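You operate a simulated robot arm through the tools that you are given. There is no shell and no other tool.

Carry out the task below with a simulated robot arm. There is one attempt and no reset: what you move stays moved.

JOB
Start the pump, prove the pressure gauge falls to nought, then set about 150 kPa.
Fine: shut the gauge cock for the proof and open it again; use the speed dial; leave the pump running.

Only the result counts: the job must be done as asked and must still hold three seconds after the hand-in. Knocking over, shifting, dropping, spilling or breaking anything else fails it.

ROBOT AND FRAMES
A 6-joint arm with a two-finger parallel gripper, fixed in place. Base frame: the origin is at the foot of the arm, x ahead of it, y to its left, z up. Lengths are in mm, angles in degrees, forces in N, time in s.
With the tool pointing down near the work surface it reaches from about 220 to 620 mm from the base axis. Its first joint turns from -66.0 to 66.0 degrees. Payload 2.7 kg.
The tool frame sits at the grasp point between the pads (the TCP): z along the fingers, y along the line on which they close. The tips reach 23 mm beyond it. Largest opening 94 mm; finger width 38, thickness 10; the body of the gripper, 54 by 96 mm, starts 39 mm behind the TCP.
Orientation is that of the tool frame in the base frame, as a unit quaternion [w, x, y, z]. With the fingers straight down and closing along the base's y, the tool's x points along the base's -x, its y along +y and its z along -z.

CONTROLS
- The arm moves only by the tool nudge_tool. Its argument "moves" is text: rows parted by semicolons, each of 7 numbers parted by spaces: the shift along the tool's x, y, z in units of 200 mm (1.0 is 200 mm), then the turn, a rotation vector about the tool's x, y, z in units of 180 degrees (1.0 is 180 degrees), then the gripper command, from -1 (shut) to 1 (fully open), values between in proportion. In form: dx dy dz wx wy wz gripper; .... A call has 1 to 20 rows; each row is the pose to reach, as a shift and turn from the pose commanded when the call began, along the tool's axes at that moment. A call with a number of a shift or a turn outside -1 to 1 is refused whole. Each row takes 0.2 s and may step no farther than 50 mm and 8.6 degrees from the row before; otherwise, or with a gripper value out of range, the whole call is refused. A pose out of reach is approached as far as the arm can. The call stops where the force on the tool passes 40 N (or 10 N more than at its start, if that is more) or the arm is blocked; 0.2 s more then pass. The fingers move at their own pace (about 45 mm/s each) and stop on an object; they squeeze with about 40 N. The grip force told is the motor's: it shows also when the fingers shut on nothing. Time passes only in rows, and 0.2 s behind the last, so rows that repeat a pose let the fingers close. It gives the time, the measured TCP pose, the force on the tool (base axes), the opening and the grip force at its end, in the units of the frame above (readings bear some noise), with the torque about the TCP (base axes, N m) and any sound that the robot's microphone picked up.
- Cameras (640 x 400 px; columns grow to the right, rows downward): "scene" is fixed at [84.6, -455.7, 1388.4]; the picture's right is [0.57, -0.82, 0.00], its down [-0.59, -0.41, -0.70] and it looks along [0.57, 0.40, -0.72] (base axes); focal length 359 px, centre (320, 200). "wrist" rides on the gripper at [86, 16, -74] in the tool frame; the picture's right is [-0.18, 0.98, 0.00], its down [-0.58, -0.11, -0.81] and it looks along [-0.79, -0.15, 0.59] (tool axes); focal length 243 px, centre (320, 200). There is no depth. A picture from a camera that has moved, and an enlarged one, comes with that camera's place and axes in the base frame and with its lens.
- get_image(camera): a new picture of that camera. It takes no simulated time.
- close_up(camera, box): a new picture of the part [left, top, right, bottom] of that camera's present view, enlarged. It takes no simulated time.
- sign_off(): hands the job in; it is judged then, once.

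Nothing tells you positions but the pictures and the camera data. Unless the task says otherwise, let go and move clear before handing in.

The tools are called after "Request:" as name(argument=value, ...) on one line, values as JSON. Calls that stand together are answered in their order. nudge_tool: Moves the arm, as the interface text tells. Its arguments: {"type":"object","properties":{"moves":{"type":"string"}},"required":["moves"]} The other tools are called the same way: get_image (camera) takes a picture; close_up (camera, box) takes an enlarged picture of a part of a camera's view; sign_off () hands the job in.

At the start:

```text
t: 0.0
position: [367.9, -309.7, 1026.7]
ee_rot: [0.0, 0.0, 1.0, 0.0]
ft_force: [0.5, 0.7, -0.9]
torque: [-0.03, 0.02, -0.03]
width: 94.0
grip_force: 0.0
```

scene: 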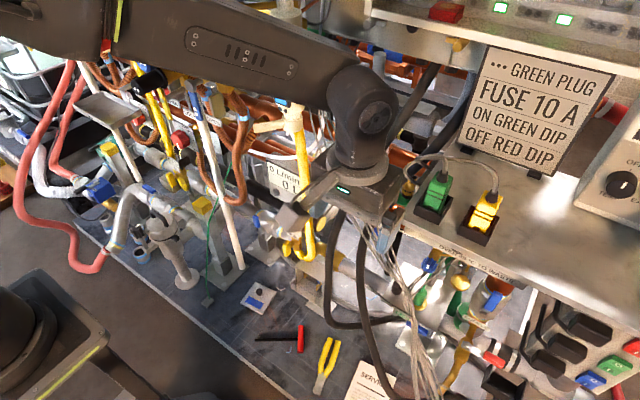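
wrist: 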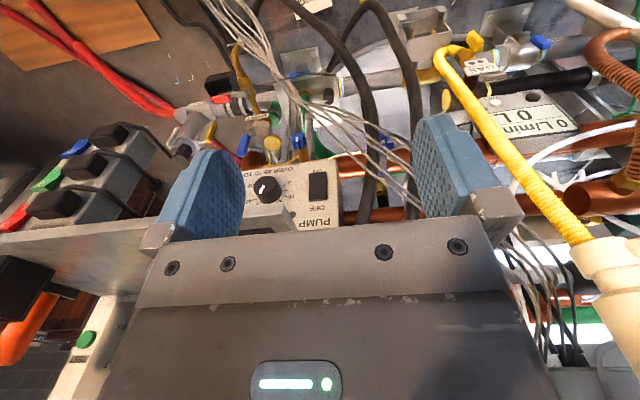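

The scene is a crowded plumbing bench with plugs, a fuse sign, a "PUMP" switch box and gauges. I'll look closely at each part before I move anything.

Request:
close_up(camera="scene", box=[380, 0, 640, 180])

Request:
close_up(camera="scene", box=[380, 150, 640, 400])

Request:
close_up(camera="scene", box=[200, 100, 420, 300])

Request:
close_up(camera="scene", box=[0, 50, 260, 300])

Request:
close_up(camera="wrist", box=[160, 60, 440, 240])

Request:
close_up(camera="wrist", box=[380, 0, 640, 200])

Request:
close_up(camera="scene", box=[180, 270, 420, 400])

```text
2.22 times, centred on (510, 90) of scene
camera zoom: at [84.6, -455.7, 1388.4], right [0.57, -0.82, 0.0], down [-0.59, -0.41, -0.7], along [0.57, 0.4, -0.72], focal length 798 px, centre (-102, 444)
```

zoom: 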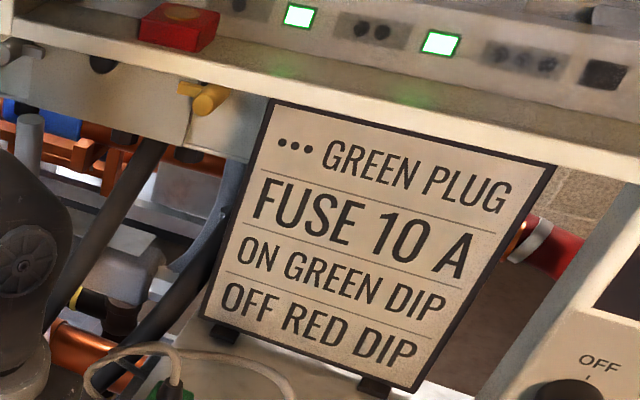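

```text
1.60 times, centred on (510, 275) of scene
camera zoom: at [84.6, -455.7, 1388.4], right [0.57, -0.82, 0.0], down [-0.59, -0.41, -0.7], along [0.57, 0.4, -0.72], focal length 575 px, centre (16, 80)
```

zoom: 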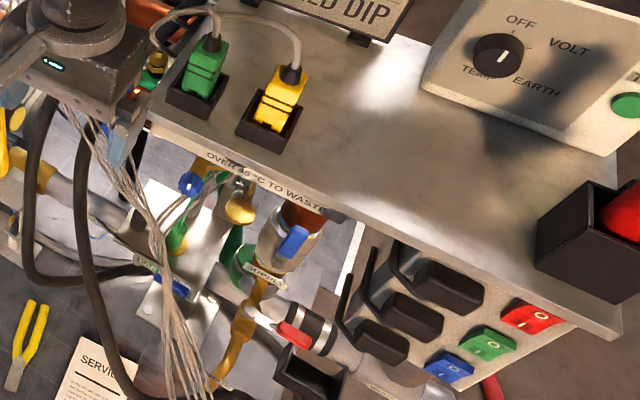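

```text
2.00 times, centred on (310, 200) of scene
camera zoom: at [84.6, -455.7, 1388.4], right [0.57, -0.82, 0.0], down [-0.59, -0.41, -0.7], along [0.57, 0.4, -0.72], focal length 718 px, centre (340, 200)
```

zoom: 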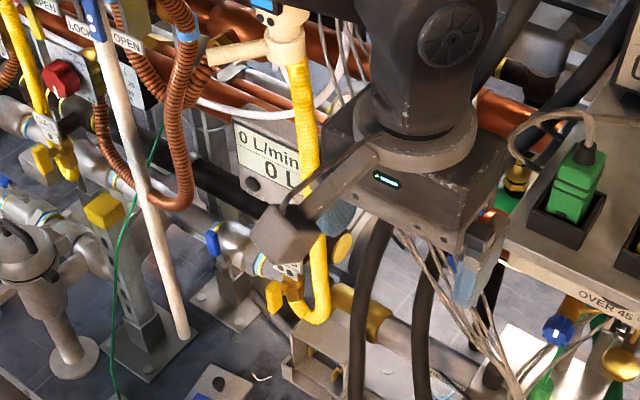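

```text
1.60 times, centred on (130, 175) of scene
camera zoom: at [84.6, -455.7, 1388.4], right [0.57, -0.82, 0.0], down [-0.59, -0.41, -0.7], along [0.57, 0.4, -0.72], focal length 575 px, centre (624, 240)
```

zoom: 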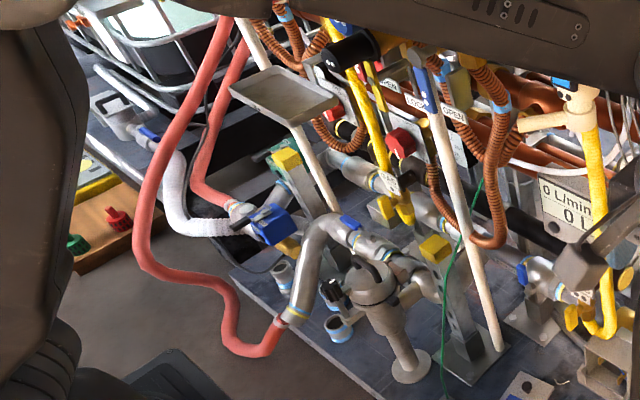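

```text
2.22 times, centred on (300, 150) of wrist
camera zoom: at [281.1, -292.7, 1101.2], right [0.18, 0.98, 0.0], down [0.58, -0.11, 0.81], along [0.79, -0.15, -0.59], focal length 539 px, centre (364, 311)
```

zoom: 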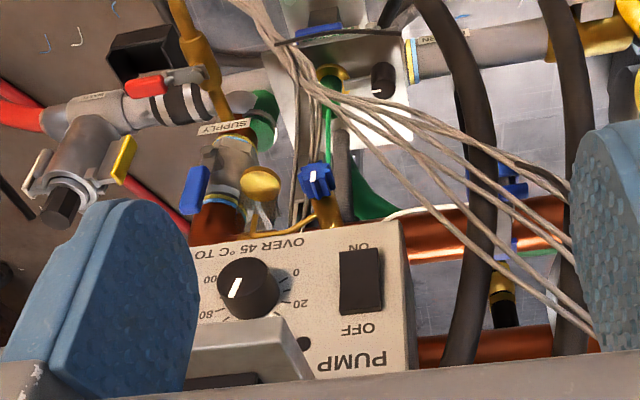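

```text
2.00 times, centred on (510, 100) of wrist
camera zoom: at [281.1, -292.7, 1101.2], right [0.18, 0.98, 0.0], down [0.58, -0.11, 0.81], along [0.79, -0.15, -0.59], focal length 485 px, centre (-60, 400)
```

zoom: 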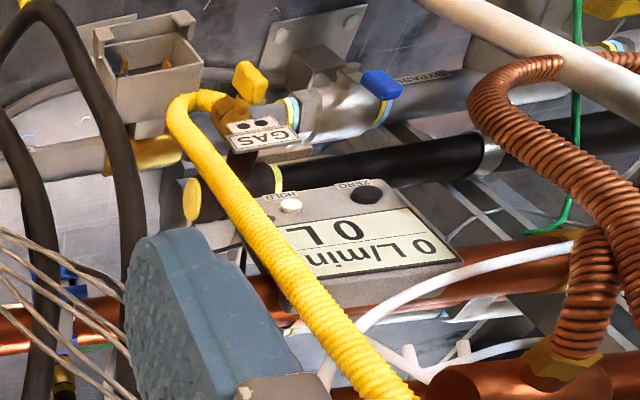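

```text
2.67 times, centred on (300, 335) of scene
camera zoom: at [84.6, -455.7, 1388.4], right [0.57, -0.82, 0.0], down [-0.59, -0.41, -0.7], along [0.57, 0.4, -0.72], focal length 958 px, centre (373, -160)
```

zoom: 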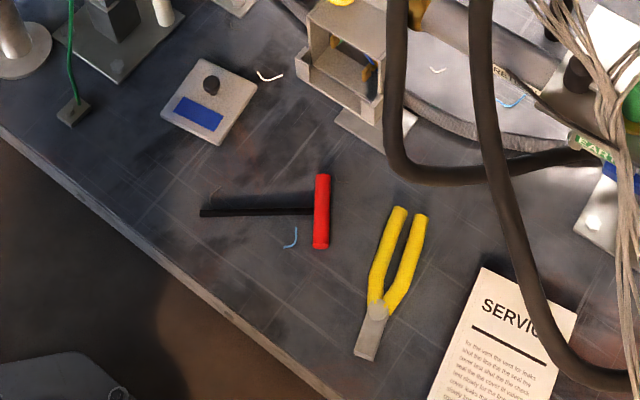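

The wrist view shows a PUMP panel with a dial and a rocker, but I can't find it yet in the scene view. I'll enlarge the same area in both views to match them.

Request:
close_up(camera="scene", box=[390, 160, 530, 290])

Request:
close_up(camera="wrist", box=[220, 140, 360, 240])

Request:
close_up(camera="wrist", box=[0, 80, 200, 400])

Request:
close_up(camera="scene", box=[360, 220, 500, 400])

Request:
close_up(camera="scene", box=[540, 60, 640, 250])

Request:
close_up(camera="scene", box=[500, 230, 640, 400])

Request:
close_up(camera="scene", box=[100, 60, 320, 200])

```text
3.08 times, centred on (460, 225) of scene
camera zoom: at [84.6, -455.7, 1388.4], right [0.57, -0.82, 0.0], down [-0.59, -0.41, -0.7], along [0.57, 0.4, -0.72], focal length 1105 px, centre (-111, 123)
```

zoom: 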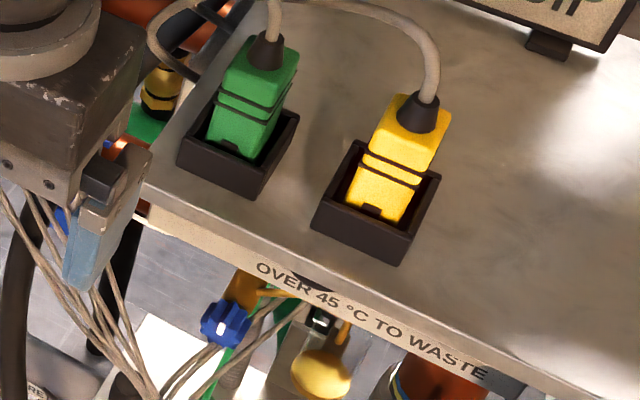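

```text
4.00 times, centred on (290, 190) of wrist
camera zoom: at [281.1, -292.7, 1101.2], right [0.18, 0.98, 0.0], down [0.58, -0.11, 0.81], along [0.79, -0.15, -0.59], focal length 970 px, centre (440, 240)
```

zoom: 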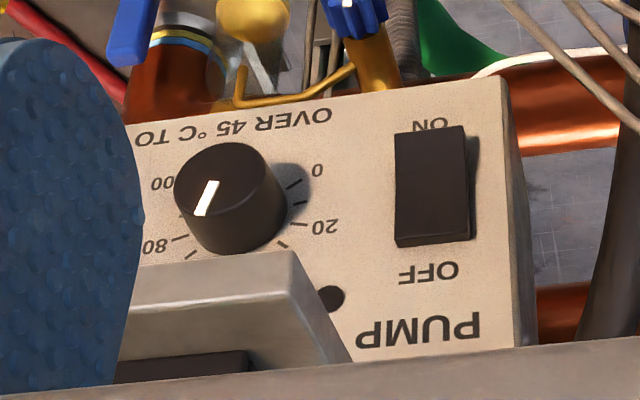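

```text
1.25 times, centred on (100, 240) of wrist
camera zoom: at [281.1, -292.7, 1101.2], right [0.18, 0.98, 0.0], down [0.58, -0.11, 0.81], along [0.79, -0.15, -0.59], focal length 303 px, centre (595, 150)
```

zoom: 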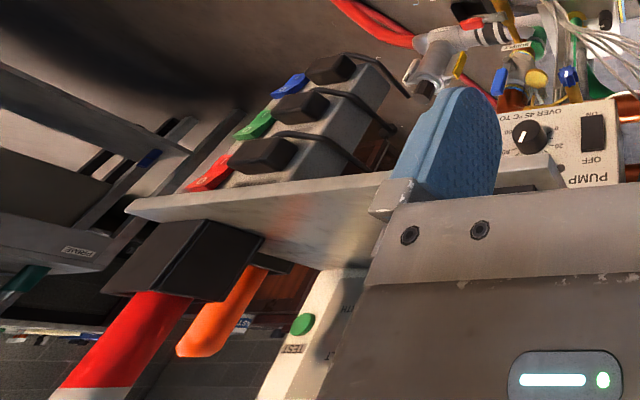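

```text
2.22 times, centred on (430, 310) of scene
camera zoom: at [84.6, -455.7, 1388.4], right [0.57, -0.82, 0.0], down [-0.59, -0.41, -0.7], along [0.57, 0.4, -0.72], focal length 798 px, centre (76, -44)
```

zoom: 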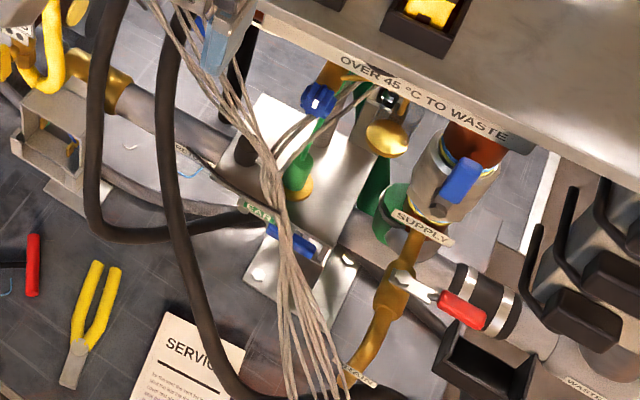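

```text
2.11 times, centred on (590, 155) of scene
camera zoom: at [84.6, -455.7, 1388.4], right [0.57, -0.82, 0.0], down [-0.59, -0.41, -0.7], along [0.57, 0.4, -0.72], focal length 756 px, centre (-248, 295)
```

zoom: 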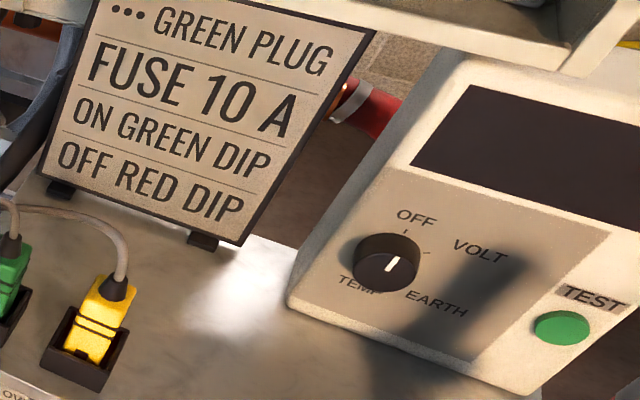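

```text
2.35 times, centred on (570, 315) of scene
camera zoom: at [84.6, -455.7, 1388.4], right [0.57, -0.82, 0.0], down [-0.59, -0.41, -0.7], along [0.57, 0.4, -0.72], focal length 845 px, centre (-268, -71)
```

zoom: 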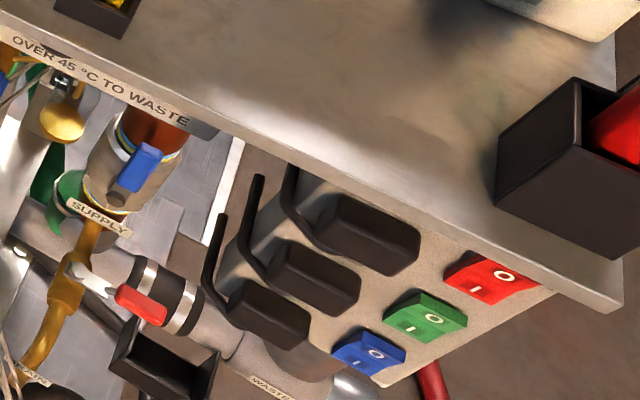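

```text
2.86 times, centred on (210, 130) of scene
camera zoom: at [84.6, -455.7, 1388.4], right [0.57, -0.82, 0.0], down [-0.59, -0.41, -0.7], along [0.57, 0.4, -0.72], focal length 1026 px, centre (634, 400)
```

zoom: 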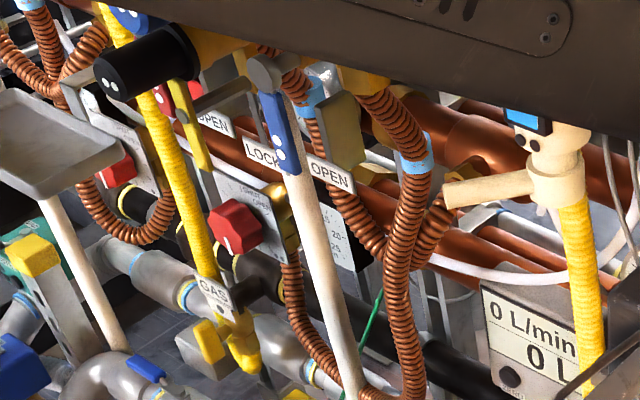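

The PUMP panel turns out to sit below and behind the shelf. The shelf's front edge is near x≈443, z≈980, and the panel's lower label is near (590, -450, 789). I'll back the arm off and up a little for a clearer view.

Request:
nudge_tool(moves="0.2 0 -0.1 0 0 0 1; 0.4 0 -0.2 0 0 0 1; 0.5 0 -0.3 0 0 0 1; 0.5 0 -0.3 0 0 0 1")

Request:
get_image(camera="wrist")

Request:
get_image(camera="scene")

```text
t: 1.0
position: [268.6, -310.6, 1088.4]
ee_rot: [0.0, -0.001, 1.0, 0.0]
ft_force: [0.0, 0.5, 0.0]
torque: [0.0, -0.02, -0.02]
width: 93.9
grip_force: 0.2
```

```text
taken
camera wrist: at [181.5, -293.8, 1162.4], right [0.18, 0.98, 0.0], down [0.58, -0.11, 0.81], along [0.79, -0.15, -0.59], focal length 243 px, centre (320, 200)
```

wrist: 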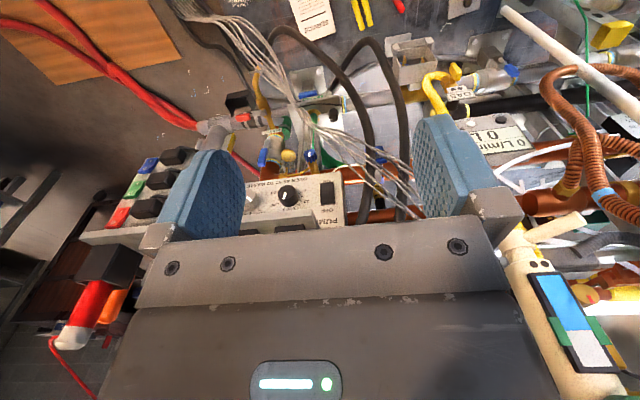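

```text
taken
```

scene: 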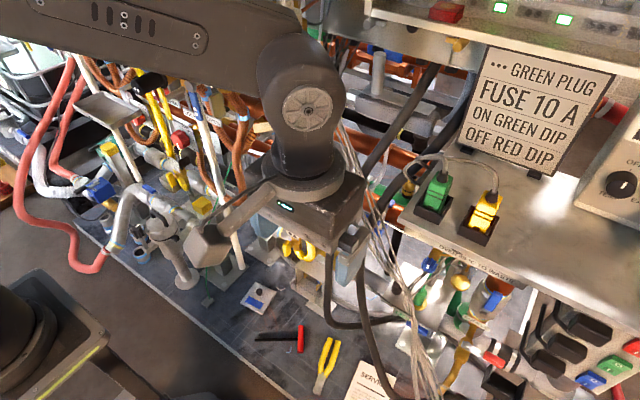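

I have a clearer angle now, so I'll enlarge the panel, the pipes in the middle and the left-hand area.

Request:
close_up(camera="wrist", box=[220, 110, 380, 240])

Request:
close_up(camera="wrist", box=[380, 0, 640, 160])

Request:
close_up(camera="wrist", box=[160, 0, 420, 130])

Request:
close_up(camera="scene", box=[180, 60, 440, 220])

Request:
close_up(camera="scene", box=[280, 0, 640, 90])

```text
3.08 times, centred on (300, 175) of wrist
camera zoom: at [181.5, -293.8, 1162.4], right [0.18, 0.98, 0.0], down [0.58, -0.11, 0.81], along [0.79, -0.15, -0.59], focal length 746 px, centre (382, 277)
```

zoom: 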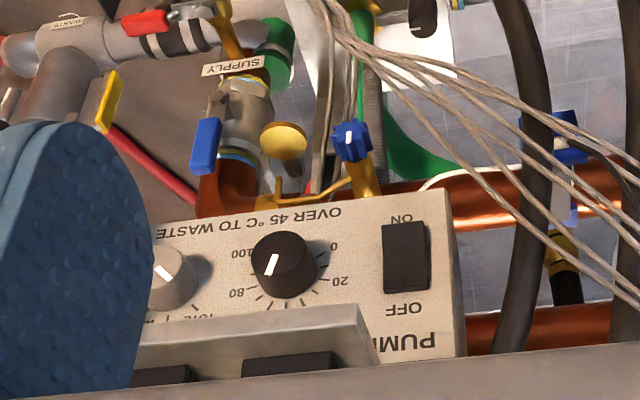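

```text
2.46 times, centred on (510, 80) of wrist
camera zoom: at [181.5, -293.8, 1162.4], right [0.18, 0.98, 0.0], down [0.58, -0.11, 0.81], along [0.79, -0.15, -0.59], focal length 597 px, centre (-148, 495)
```

zoom: 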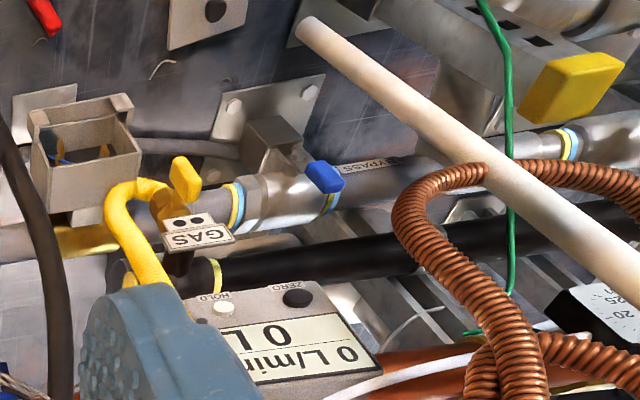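

```text
2.46 times, centred on (290, 65) of wrist
camera zoom: at [181.5, -293.8, 1162.4], right [0.18, 0.98, 0.0], down [0.58, -0.11, 0.81], along [0.79, -0.15, -0.59], focal length 597 px, centre (394, 532)
```

zoom: 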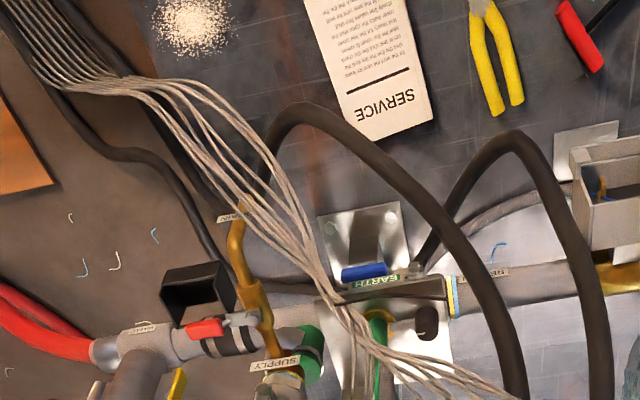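

```text
2.46 times, centred on (310, 140) of scene
camera zoom: at [84.5, -455.7, 1388.4], right [0.57, -0.82, 0.0], down [-0.59, -0.41, -0.7], along [0.57, 0.4, -0.72], focal length 884 px, centre (345, 348)
```

zoom: 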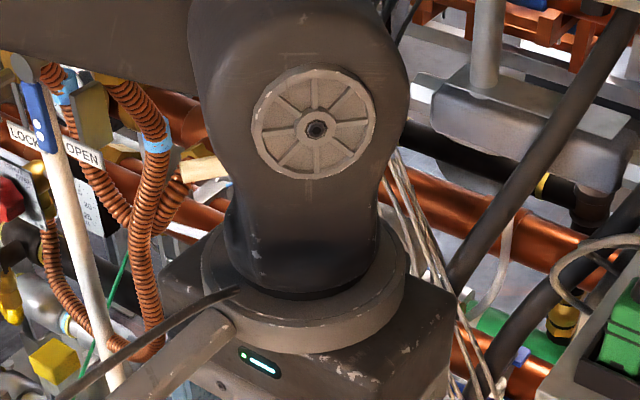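

```text
1.78 times, centred on (460, 45) of scene
camera zoom: at [84.5, -455.7, 1388.4], right [0.57, -0.82, 0.0], down [-0.59, -0.41, -0.7], along [0.57, 0.4, -0.72], focal length 638 px, centre (71, 476)
```

zoom: 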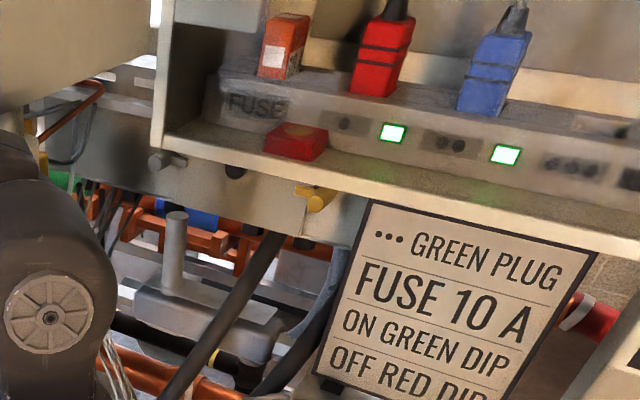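

I still have to find the pressure gauge and its cock. I'll yaw the tool to look left (+y) first, and then to the right.

Request:
nudge_tool(moves="0 0 0 0 0 -0.045 1; 0 0 0 0 0 -0.09 1; 0 0 0 0 0 -0.135 1; 0 0 0 0 0 -0.18 1; 0 0 0 0 0 -0.22 1; 0 0 0 0 0 -0.22 1")

Request:
get_image(camera="wrist")

Request:
nudge_tool(moves="0 0 0 0 0 -0.045 1; 0 0 0 0 0 -0.09 1; 0 0 0 0 0 -0.135 1; 0 0 0 0 0 -0.18 1; 0 0 0 0 0 -0.22 1; 0 0 0 0 0 -0.22 1")

Request:
get_image(camera="wrist")

```text
t: 2.4
position: [268.0, -309.4, 1087.9]
ee_rot: [0.0, -0.341, 0.94, -0.001]
ft_force: [1.0, -0.1, 0.3]
torque: [-0.01, -0.01, 0.0]
width: 94.1
grip_force: 0.1
```

```text
taken
camera wrist: at [190.8, -352.0, 1161.6], right [-0.49, 0.87, 0.0], down [0.52, 0.29, 0.81], along [0.7, 0.39, -0.59], focal length 243 px, centre (320, 200)
```

wrist: 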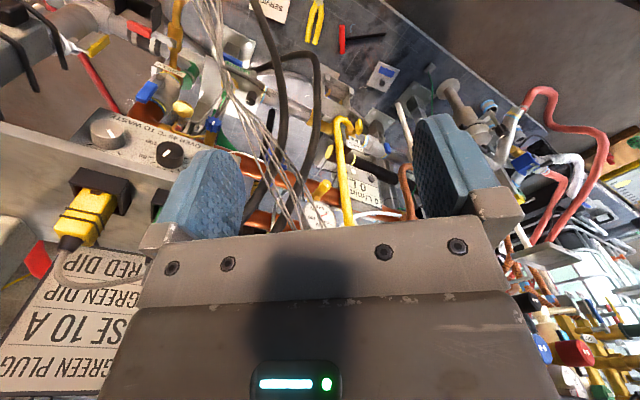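

```text
t: 3.8
position: [267.2, -309.0, 1087.1]
ee_rot: [0.0, -0.639, 0.769, 0.0]
ft_force: [0.3, -0.2, -0.4]
torque: [0.03, 0.04, -0.01]
width: 93.8
grip_force: 0.0
```

```text
taken
camera wrist: at [235.3, -390.6, 1161.5], right [-0.93, 0.36, 0.0], down [0.21, 0.55, 0.81], along [0.29, 0.75, -0.59], focal length 243 px, centre (320, 200)
```

wrist: 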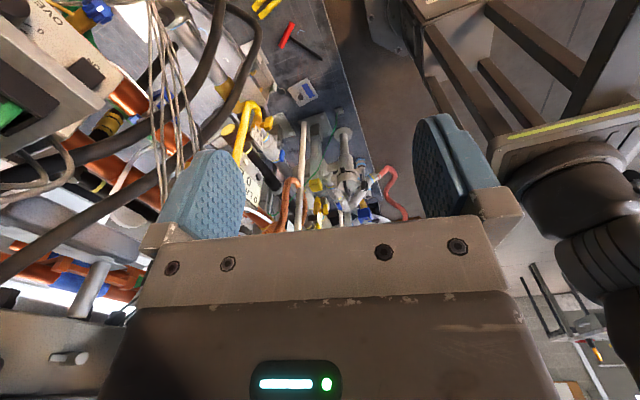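

A round gauge face appeared between the fingers in the first of these views. I'll yaw back and pitch the fingers forward so the gripper doesn't hide it.

Request:
nudge_tool(moves="0 0 0 0 0 0.045 1; 0 0 0 0 0 0.09 1; 0 0 0 0 0 0.135 1; 0 0 0 0 0 0.18 1; 0 0 0 0 0 0.22 1; 0 0 0 0 0 0.22 1")

Request:
nudge_tool(moves="0 0 0 0 -0.045 0 1; 0 0 0 0 -0.09 0 1; 0 0 0 0 -0.135 0 1; 0 0 0 0 -0.135 0 1")

Request:
get_image(camera="wrist")

Request:
close_up(camera="wrist", box=[220, 90, 440, 230])

Request:
close_up(camera="wrist", box=[60, 0, 260, 160])

```text
t: 5.2
position: [266.9, -310.1, 1087.4]
ee_rot: [0.0, -0.337, 0.941, -0.001]
ft_force: [0.3, -0.2, -0.6]
torque: [0.01, -0.02, 0.01]
width: 94.1
grip_force: 0.0
```

```text
t: 6.2
position: [267.7, -310.0, 1088.4]
ee_rot: [0.199, -0.331, 0.92, 0.071]
ft_force: [0.8, -0.1, -0.1]
torque: [-0.02, 0.01, 0.01]
width: 93.9
grip_force: 0.1
```

```text
taken
camera wrist: at [173.2, -366.9, 1119.3], right [-0.5, 0.86, 0.08], down [0.22, 0.04, 0.97], along [0.84, 0.5, -0.21], focal length 243 px, centre (320, 200)
```

wrist: 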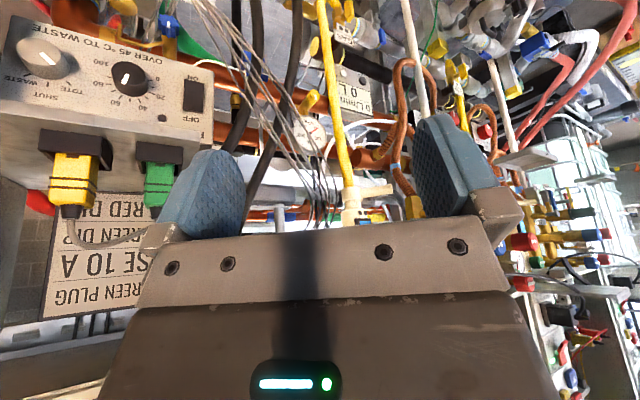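

```text
2.86 times, centred on (330, 160) of wrist
camera zoom: at [173.2, -366.9, 1119.3], right [-0.5, 0.86, 0.08], down [0.22, 0.04, 0.97], along [0.84, 0.5, -0.21], focal length 693 px, centre (291, 314)
```

zoom: 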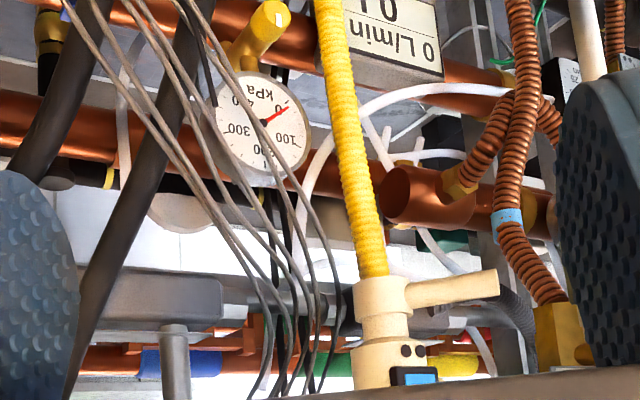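

```text
2.50 times, centred on (160, 80) of wrist
camera zoom: at [173.2, -366.9, 1119.3], right [-0.5, 0.86, 0.08], down [0.22, 0.04, 0.97], along [0.84, 0.5, -0.21], focal length 606 px, centre (720, 500)
```

zoom: 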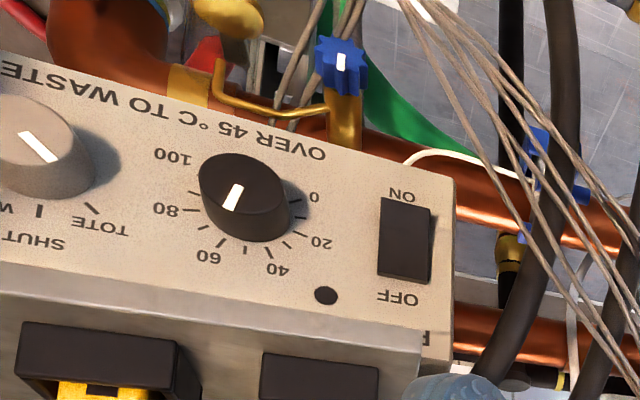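

I've found the gauge: a kPa dial (0–400) reading 0, with a yellow knob on it that is probably the cock. The PUMP panel is a vertical face at x≈586, with the rocker at about (574,-352,852) and the speed dial at about y≈-437. I'll take more views to place the gauge, the cock and the hanging wires.

Request:
nudge_tool(moves="0 -0.15 0 0 0 0 1; 0 -0.3 0 0 0 0 1; 0 -0.45 0 0 0 0 1; 0 -0.6 0 0 0 0 1; 0 -0.6 0 0 0 0 1")

Request:
get_image(camera="wrist")

Request:
close_up(camera="wrist", box=[200, 60, 440, 230])

Request:
get_image(camera="scene")

```text
t: 7.4
position: [345.5, -400.6, 1088.5]
ee_rot: [0.198, -0.331, 0.92, 0.072]
ft_force: [0.2, 0.4, 0.0]
torque: [-0.01, -0.01, -0.01]
width: 93.8
grip_force: 0.0
```

```text
taken
camera wrist: at [251.2, -458.7, 1120.2], right [-0.5, 0.86, 0.08], down [0.22, 0.04, 0.97], along [0.84, 0.5, -0.21], focal length 243 px, centre (320, 200)
```

wrist: 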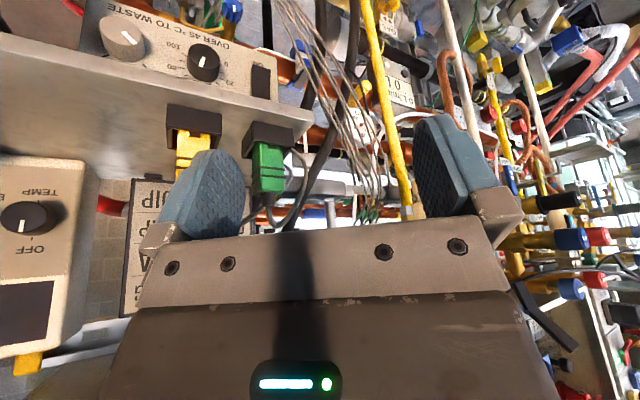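

```text
2.35 times, centred on (320, 145) of wrist
camera zoom: at [251.2, -458.7, 1120.2], right [-0.5, 0.86, 0.08], down [0.22, 0.04, 0.97], along [0.84, 0.5, -0.21], focal length 571 px, centre (320, 329)
```

zoom: 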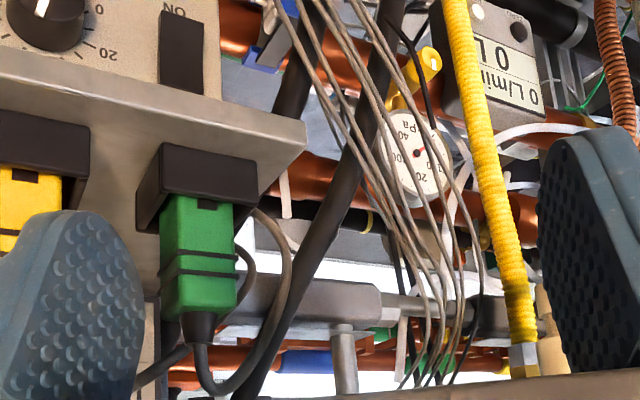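

```text
taken
```

scene: 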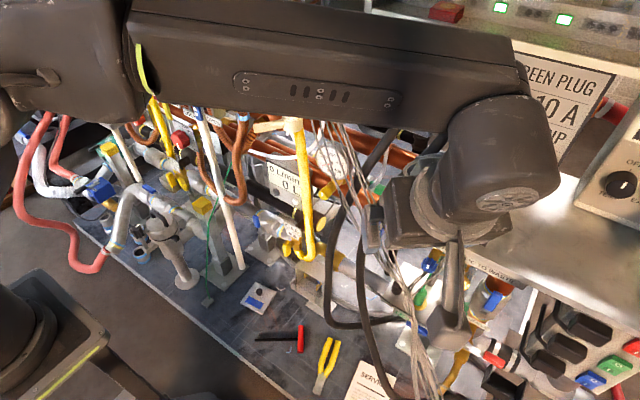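

The gauge centre triangulates to about (640,-103,840), and the yellow knob below it to about (603,-104,761). I'll enlarge the scene view there.

Request:
close_up(camera="scene", box=[285, 130, 385, 230])

Request:
close_up(camera="scene", box=[300, 200, 460, 400])

Request:
close_up(camera="wrist", box=[310, 50, 430, 150])

Request:
close_up(camera="wrist", box=[80, 0, 300, 130])

```text
4.00 times, centred on (335, 180) of scene
camera zoom: at [84.6, -455.7, 1388.4], right [0.57, -0.82, 0.0], down [-0.59, -0.41, -0.7], along [0.57, 0.4, -0.72], focal length 1437 px, centre (260, 280)
```

zoom: 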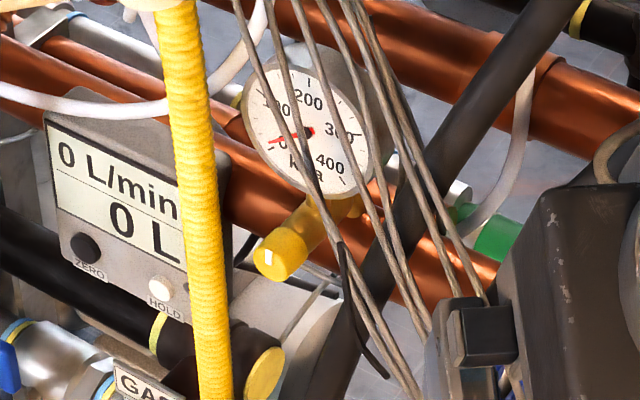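

```text
2.00 times, centred on (380, 300) of scene
camera zoom: at [84.6, -455.7, 1388.4], right [0.57, -0.82, 0.0], down [-0.59, -0.41, -0.7], along [0.57, 0.4, -0.72], focal length 718 px, centre (200, 0)
```

zoom: 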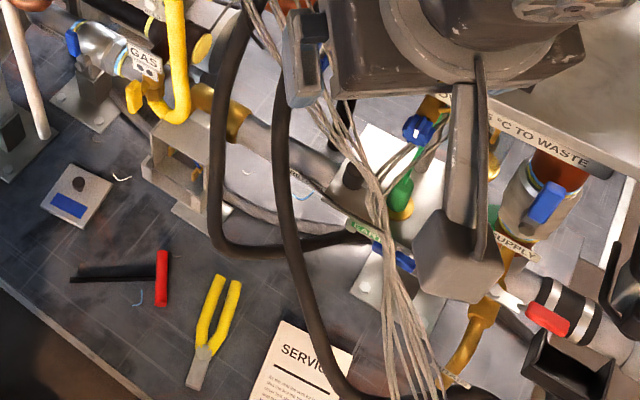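

```text
4.00 times, centred on (370, 100) of wrist
camera zoom: at [251.2, -458.7, 1120.2], right [-0.5, 0.86, 0.08], down [0.22, 0.04, 0.97], along [0.84, 0.5, -0.21], focal length 970 px, centre (120, 600)
```

zoom: 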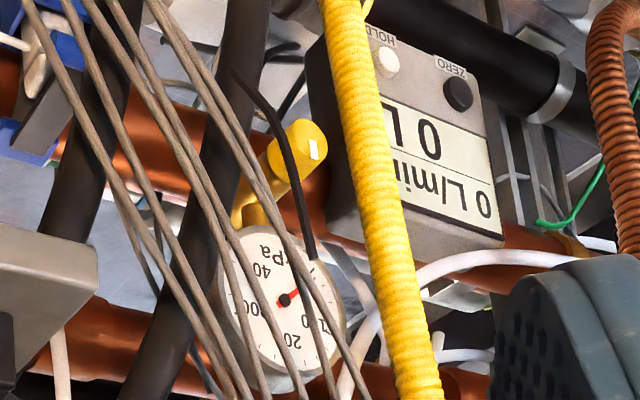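

```text
2.91 times, centred on (190, 65) of wrist
camera zoom: at [251.2, -458.7, 1120.2], right [-0.5, 0.86, 0.08], down [0.22, 0.04, 0.97], along [0.84, 0.5, -0.21], focal length 706 px, centre (698, 593)
```

zoom: 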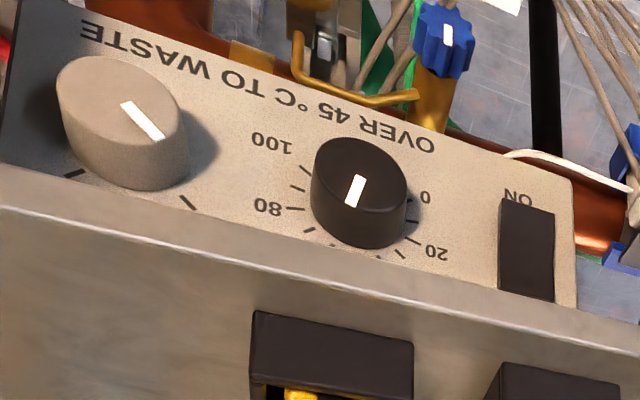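

The cock's handle is a yellow cylinder, end at about (597,-110,770), pointing along -x. The gauge can be read from the scene camera. Hanging wires cross at about (490,-250,855), so I'll keep clear of them. Next I'll level the tool, then lower it in front of the panel for a head-on view of the rocker and dial.

Request:
nudge_tool(moves="0 0 0 0 0.045 0 1; 0 0 0 0 0.09 0 1; 0 0 0 0 0.135 0 1; 0 0 0 0 0.135 0 1")

Request:
nudge_tool(moves="0 0 0 0 0 0.045 1; 0 0 0 0 0 0.09 1; 0 0 0 0 0 0.135 1; 0 0 0 0 0 0.18 1; 0 0 0 0 0 0.22 1; 0 0 0 0 0 0.22 1")

Request:
nudge_tool(moves="0.1 -0.1 0 0 -0.045 0 1; 0.2 -0.2 0 0 -0.09 0 1; 0.2 -0.2 0 0 -0.135 0 1; 0.2 -0.2 0 0 -0.18 0 1; 0.2 -0.2 0 0 -0.2 0 1; 0.2 -0.2 0 0 -0.2 0 1")

Request:
get_image(camera="wrist")

Request:
get_image(camera="scene")

```text
t: 8.4
position: [344.3, -402.0, 1088.1]
ee_rot: [-0.001, -0.338, 0.941, 0.0]
ft_force: [1.1, 0.1, 1.1]
torque: [0.0, 0.0, 0.01]
width: 94.2
grip_force: 0.1
```

```text
t: 9.8
position: [344.7, -401.3, 1087.4]
ee_rot: [0.001, 0.001, 1.0, 0.001]
ft_force: [0.2, -0.7, 0.5]
torque: [0.0, 0.0, 0.0]
width: 94.1
grip_force: 0.0
```

```text
t: 11.2
position: [303.2, -440.5, 1087.1]
ee_rot: [0.31, 0.0, 0.951, 0.0]
ft_force: [0.1, 1.2, 0.0]
torque: [0.04, -0.05, 0.0]
width: 94.2
grip_force: 0.1
```

```text
taken
camera wrist: at [189.6, -425.0, 1095.6], right [0.15, 0.98, 0.11], down [-0.01, -0.11, 0.99], along [0.99, -0.15, -0.01], focal length 243 px, centre (320, 200)
```

wrist: 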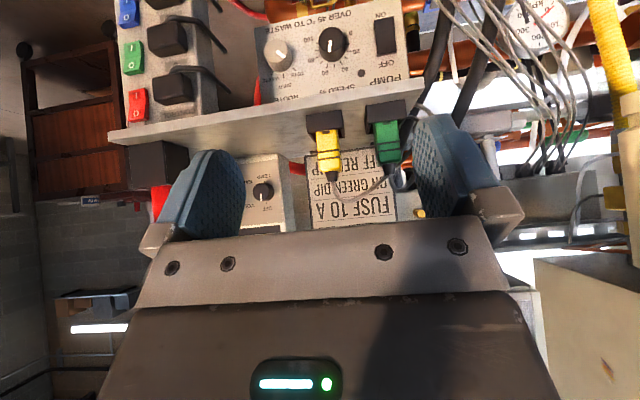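

```text
taken
```

scene: 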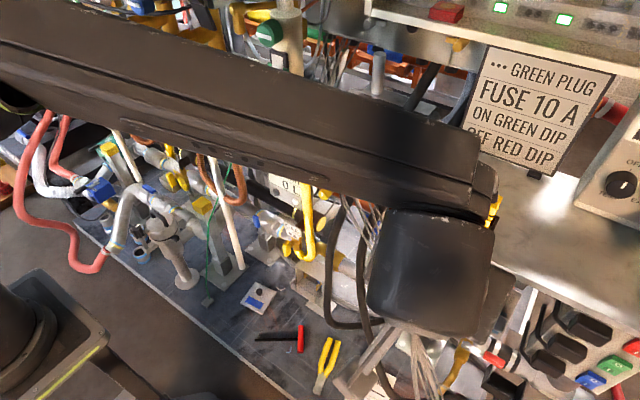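

I now have an almost square view of the panel, with the gauge at the upper right. I'll zoom in on both.

Request:
close_up(camera="wrist", box=[240, 0, 420, 115])

Request:
close_up(camera="wrist", box=[420, 0, 600, 150])

```text
3.48 times, centred on (330, 58) of wrist
camera zoom: at [189.6, -425.0, 1095.6], right [0.15, 0.98, 0.11], down [-0.01, -0.11, 0.99], along [0.99, -0.15, -0.01], focal length 844 px, centre (285, 696)
```

zoom: 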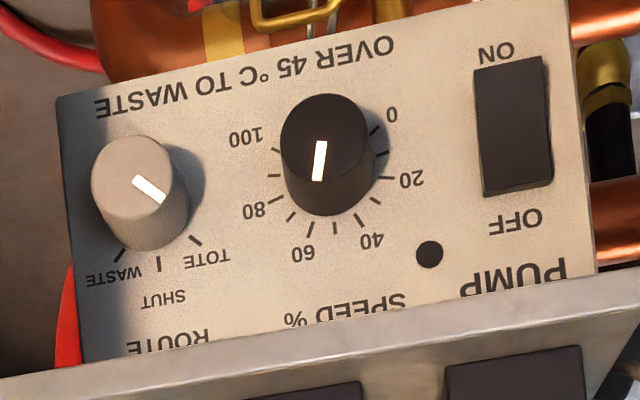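

```text
2.67 times, centred on (510, 75) of wrist
camera zoom: at [189.6, -425.0, 1095.6], right [0.15, 0.98, 0.11], down [-0.01, -0.11, 0.99], along [0.99, -0.15, -0.01], focal length 647 px, centre (-187, 533)
```

zoom: 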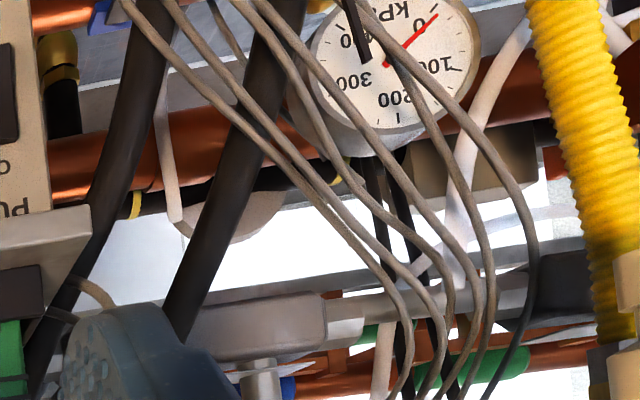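

I can read the panel now: the SPEED dial is at about 55 %, centre (586,-437,852), the rocker centre is about (575,-355,854), and ON is the lower half. I'll lower the camera to measure the wires from another height before reaching in.

Request:
nudge_tool(moves="0.1375 0 0.189 0 0 0 1; 0.275 0 0.378 0 0 0 1; 0.4125 0 0.567 0 0 0 1; 0.55 0 0.756 0 0 0 1; 0.55 0 0.756 0 0 0 1")

Request:
get_image(camera="wrist")

Request:
get_image(camera="scene")

Request:
close_up(camera="wrist", box=[230, 100, 500, 240])

Request:
close_up(camera="wrist", box=[400, 0, 640, 200])

```text
t: 12.4
position: [302.2, -441.4, 900.1]
ee_rot: [0.309, 0.0, 0.951, 0.0]
ft_force: [-0.4, 0.5, -0.1]
torque: [0.04, 0.01, 0.0]
width: 94.1
grip_force: 0.1
```

```text
taken
camera wrist: at [188.9, -424.9, 909.0], right [0.15, 0.98, 0.11], down [0.0, -0.11, 0.99], along [0.99, -0.15, -0.01], focal length 243 px, centre (320, 200)
```

wrist: 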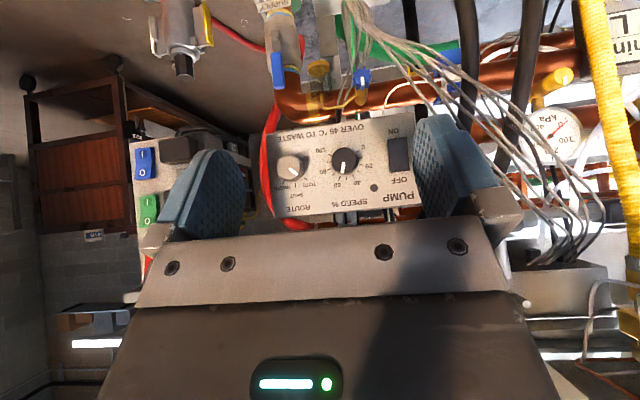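

```text
taken
```

scene: 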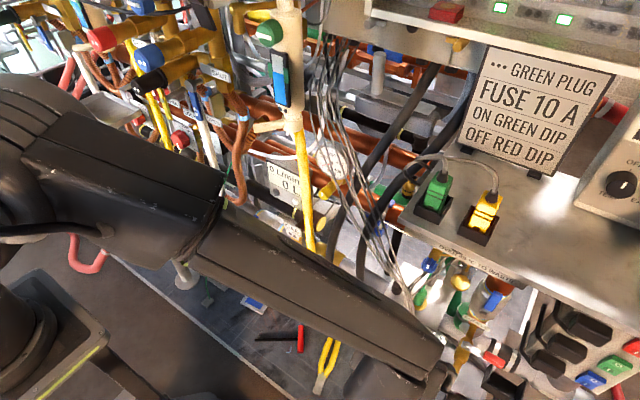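

```text
2.37 times, centred on (365, 170) of wrist
camera zoom: at [188.9, -424.9, 909.0], right [0.15, 0.98, 0.11], down [0.0, -0.11, 0.99], along [0.99, -0.15, -0.01], focal length 575 px, centre (213, 271)
```

zoom: 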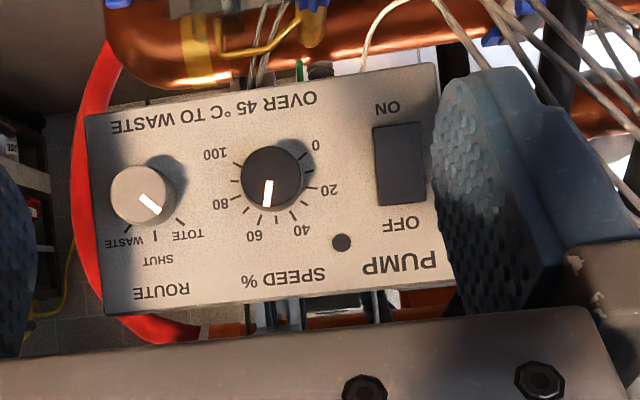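

```text
2.00 times, centred on (520, 100) of wrist
camera zoom: at [188.9, -424.9, 909.0], right [0.15, 0.98, 0.11], down [0.0, -0.11, 0.99], along [0.99, -0.15, -0.01], focal length 485 px, centre (-80, 400)
```

zoom: 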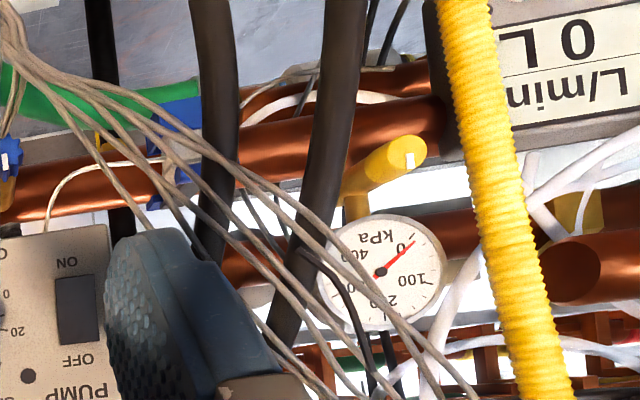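

The panel geometry is confirmed: rocker centre (576,-354.5,851), dial centre (y≈-436.5, z≈851). Now I'll pin down where the wires run near the rocker.

Request:
close_up(camera="scene", box=[320, 140, 430, 250])

Request:
close_up(camera="scene", box=[340, 210, 450, 320])

Request:
close_up(camera="wrist", box=[330, 0, 500, 120])

Request:
close_up(camera="wrist", box=[480, 80, 640, 280])

```text
3.64 times, centred on (375, 195) of scene
camera zoom: at [84.6, -455.7, 1388.4], right [0.57, -0.82, 0.0], down [-0.59, -0.41, -0.7], along [0.57, 0.4, -0.72], focal length 1306 px, centre (120, 218)
```

zoom: 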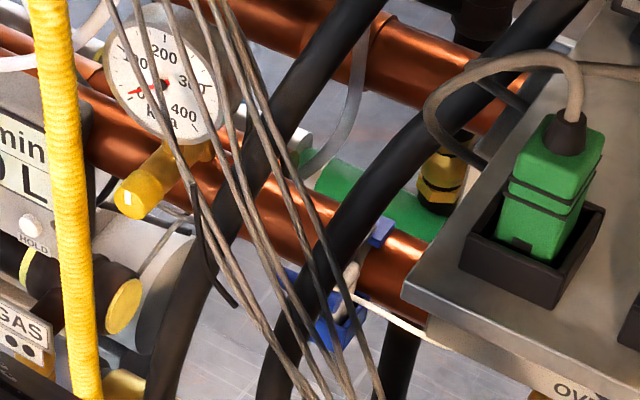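

```text
3.64 times, centred on (395, 265) of scene
camera zoom: at [84.6, -455.7, 1388.4], right [0.57, -0.82, 0.0], down [-0.59, -0.41, -0.7], along [0.57, 0.4, -0.72], focal length 1306 px, centre (47, -36)
```

zoom: 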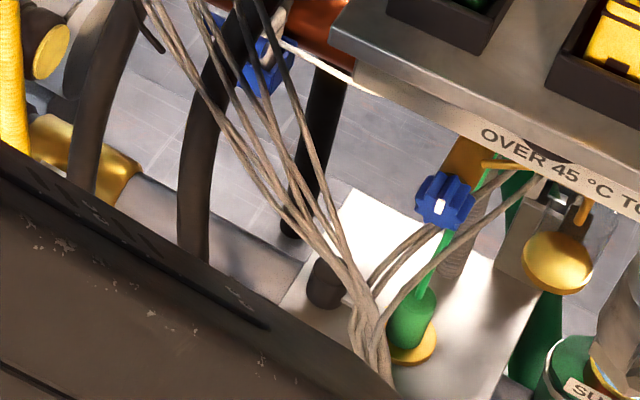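

```text
3.33 times, centred on (415, 60) of wrist
camera zoom: at [188.9, -424.9, 909.0], right [0.15, 0.98, 0.11], down [0.0, -0.11, 0.99], along [0.99, -0.15, -0.01], focal length 809 px, centre (3, 667)
```

zoom: 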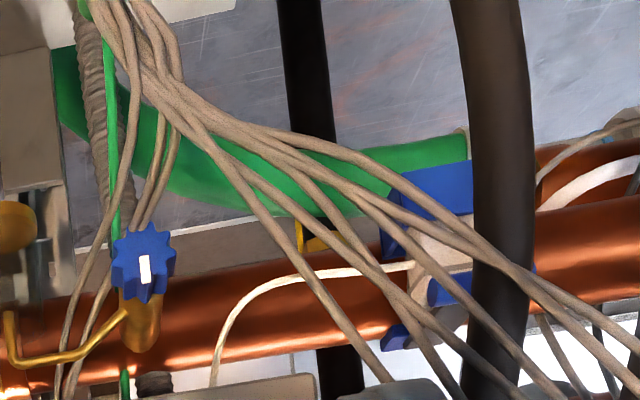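

```text
2.00 times, centred on (560, 180) of wrist
camera zoom: at [188.9, -424.9, 909.0], right [0.15, 0.98, 0.11], down [0.0, -0.11, 0.99], along [0.99, -0.15, -0.01], focal length 485 px, centre (-160, 240)
```

zoom: 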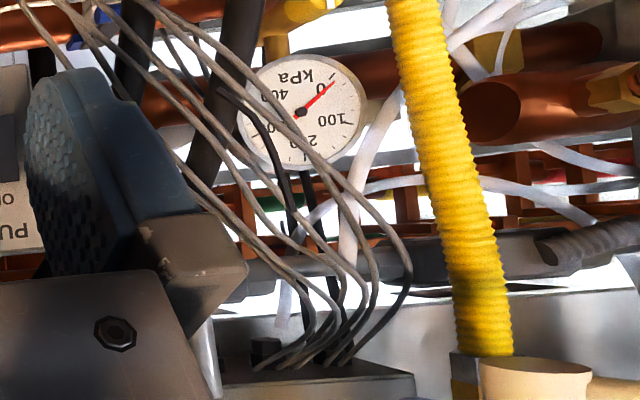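

The wires nearest the panel run from about (500,-350,769) to (500,-322,820) to (495,-300,895). To clear them I'll hold the tool horizontal, gripper open and closing vertically, and press ON with the lower finger. First I'll pitch the tool to horizontal in free space.

Request:
nudge_tool(moves="-0.026 0.034 0.019 0 -0.045 0 1; -0.05 0.07 0.038 0 -0.09 0 1; -0.077 0.1 0.056 0 -0.135 0 1; -0.1 0.136 0.075 0 -0.18 0 1; -0.128 0.17 0.093 0 -0.225 0 1; -0.154 0.205 0.112 0 -0.27 0 1; -0.154 0.205 0.112 0 -0.3 0 1; -0.154 0.205 0.112 0 -0.3 0 1")

Request:
get_image(camera="scene")

Request:
get_image(camera="wrist")

```text
t: 14.2
position: [381.9, -380.1, 903.2]
ee_rot: [0.708, 0.0, 0.706, -0.001]
ft_force: [-0.3, 0.3, 0.5]
torque: [0.0, -0.02, 0.0]
width: 94.2
grip_force: 0.1
out of reach, approached as far as the arm can: row 2, 3, 4, 5, 6, 7, 8
```

```text
taken
```

scene: 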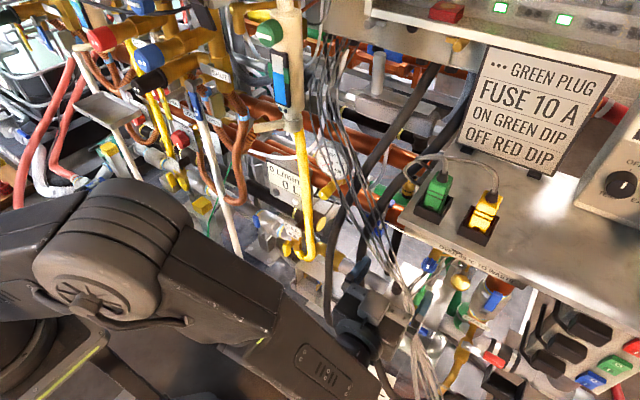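

```text
taken
camera wrist: at [307.8, -364.1, 814.6], right [0.0, 0.98, 0.18], down [-0.81, -0.11, 0.58], along [0.59, -0.15, 0.79], focal length 243 px, centre (320, 200)
```

wrist: 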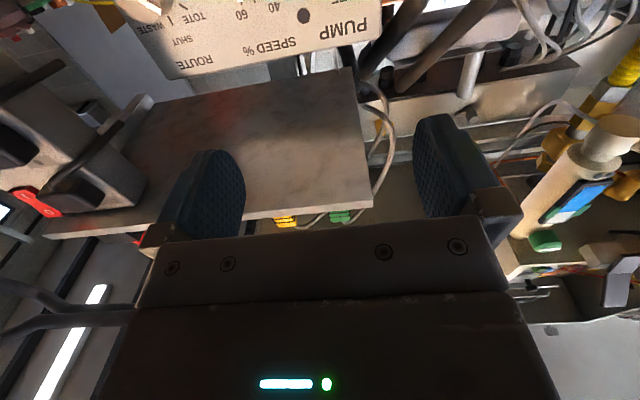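

The tool is horizontal at about (382,-380,903) and can't come any closer to the base. Now I'll roll it -90° so the fingers close vertically and the camera sits on the right.

Request:
nudge_tool(moves="0 0 0 0 0 -0.045 1; 0 0 0 0 0 -0.09 1; 0 0 0 0 0 -0.135 1; 0 0 0 0 0 -0.18 1; 0 0 0 0 0 -0.225 1; 0 0 0 0 0 -0.27 1; 0 0 0 0 0 -0.315 1; 0 0 0 0 0 -0.36 1; 0 0 0 0 0 -0.405 1; 0 0 0 0 0 -0.45 1; 0 0 0 0 0 -0.49 1; 0 0 0 0 0 -0.5 1; 0 0 0 0 0 -0.5 1")

Request:
get_image(camera="wrist")

Request:
get_image(camera="scene")

```text
t: 15.6
position: [426.7, -491.4, 936.3]
ee_rot: [0.649, -0.282, 0.657, -0.26]
ft_force: [-13.3, 8.0, -6.4]
torque: [-0.24, -0.67, -0.4]
width: 89.1
grip_force: 0.1
out of reach, approached as far as the arm can: row 3, 4, 5, 6
stopped in row 6: the force on the tool passed its limit at 66 N (the readings are from after the stop); the commanded pose is now the measured one
```

```text
taken
camera wrist: at [351.7, -543.2, 864.8], right [-0.03, 0.82, -0.57], down [-0.8, 0.32, 0.51], along [0.6, 0.47, 0.65], focal length 243 px, centre (320, 200)
```

wrist: 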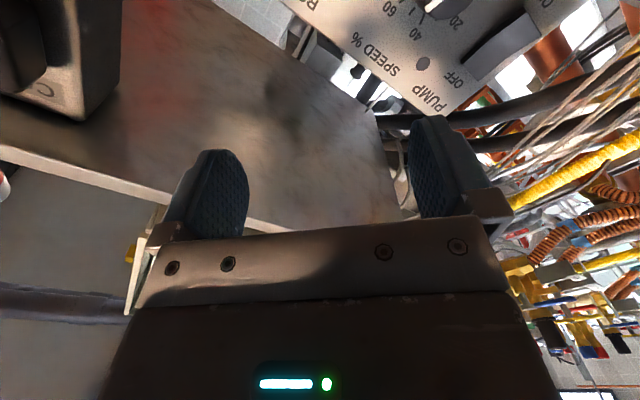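

```text
taken
```

scene: 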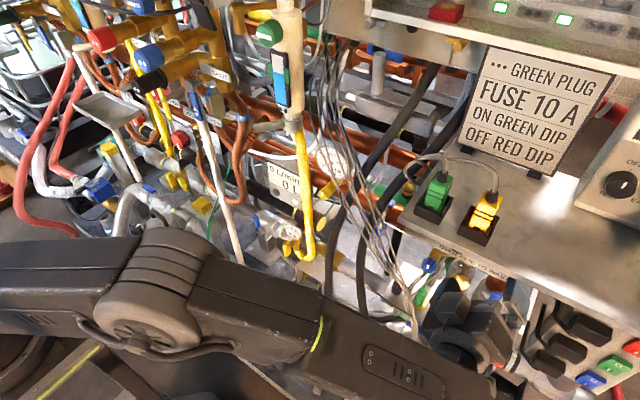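

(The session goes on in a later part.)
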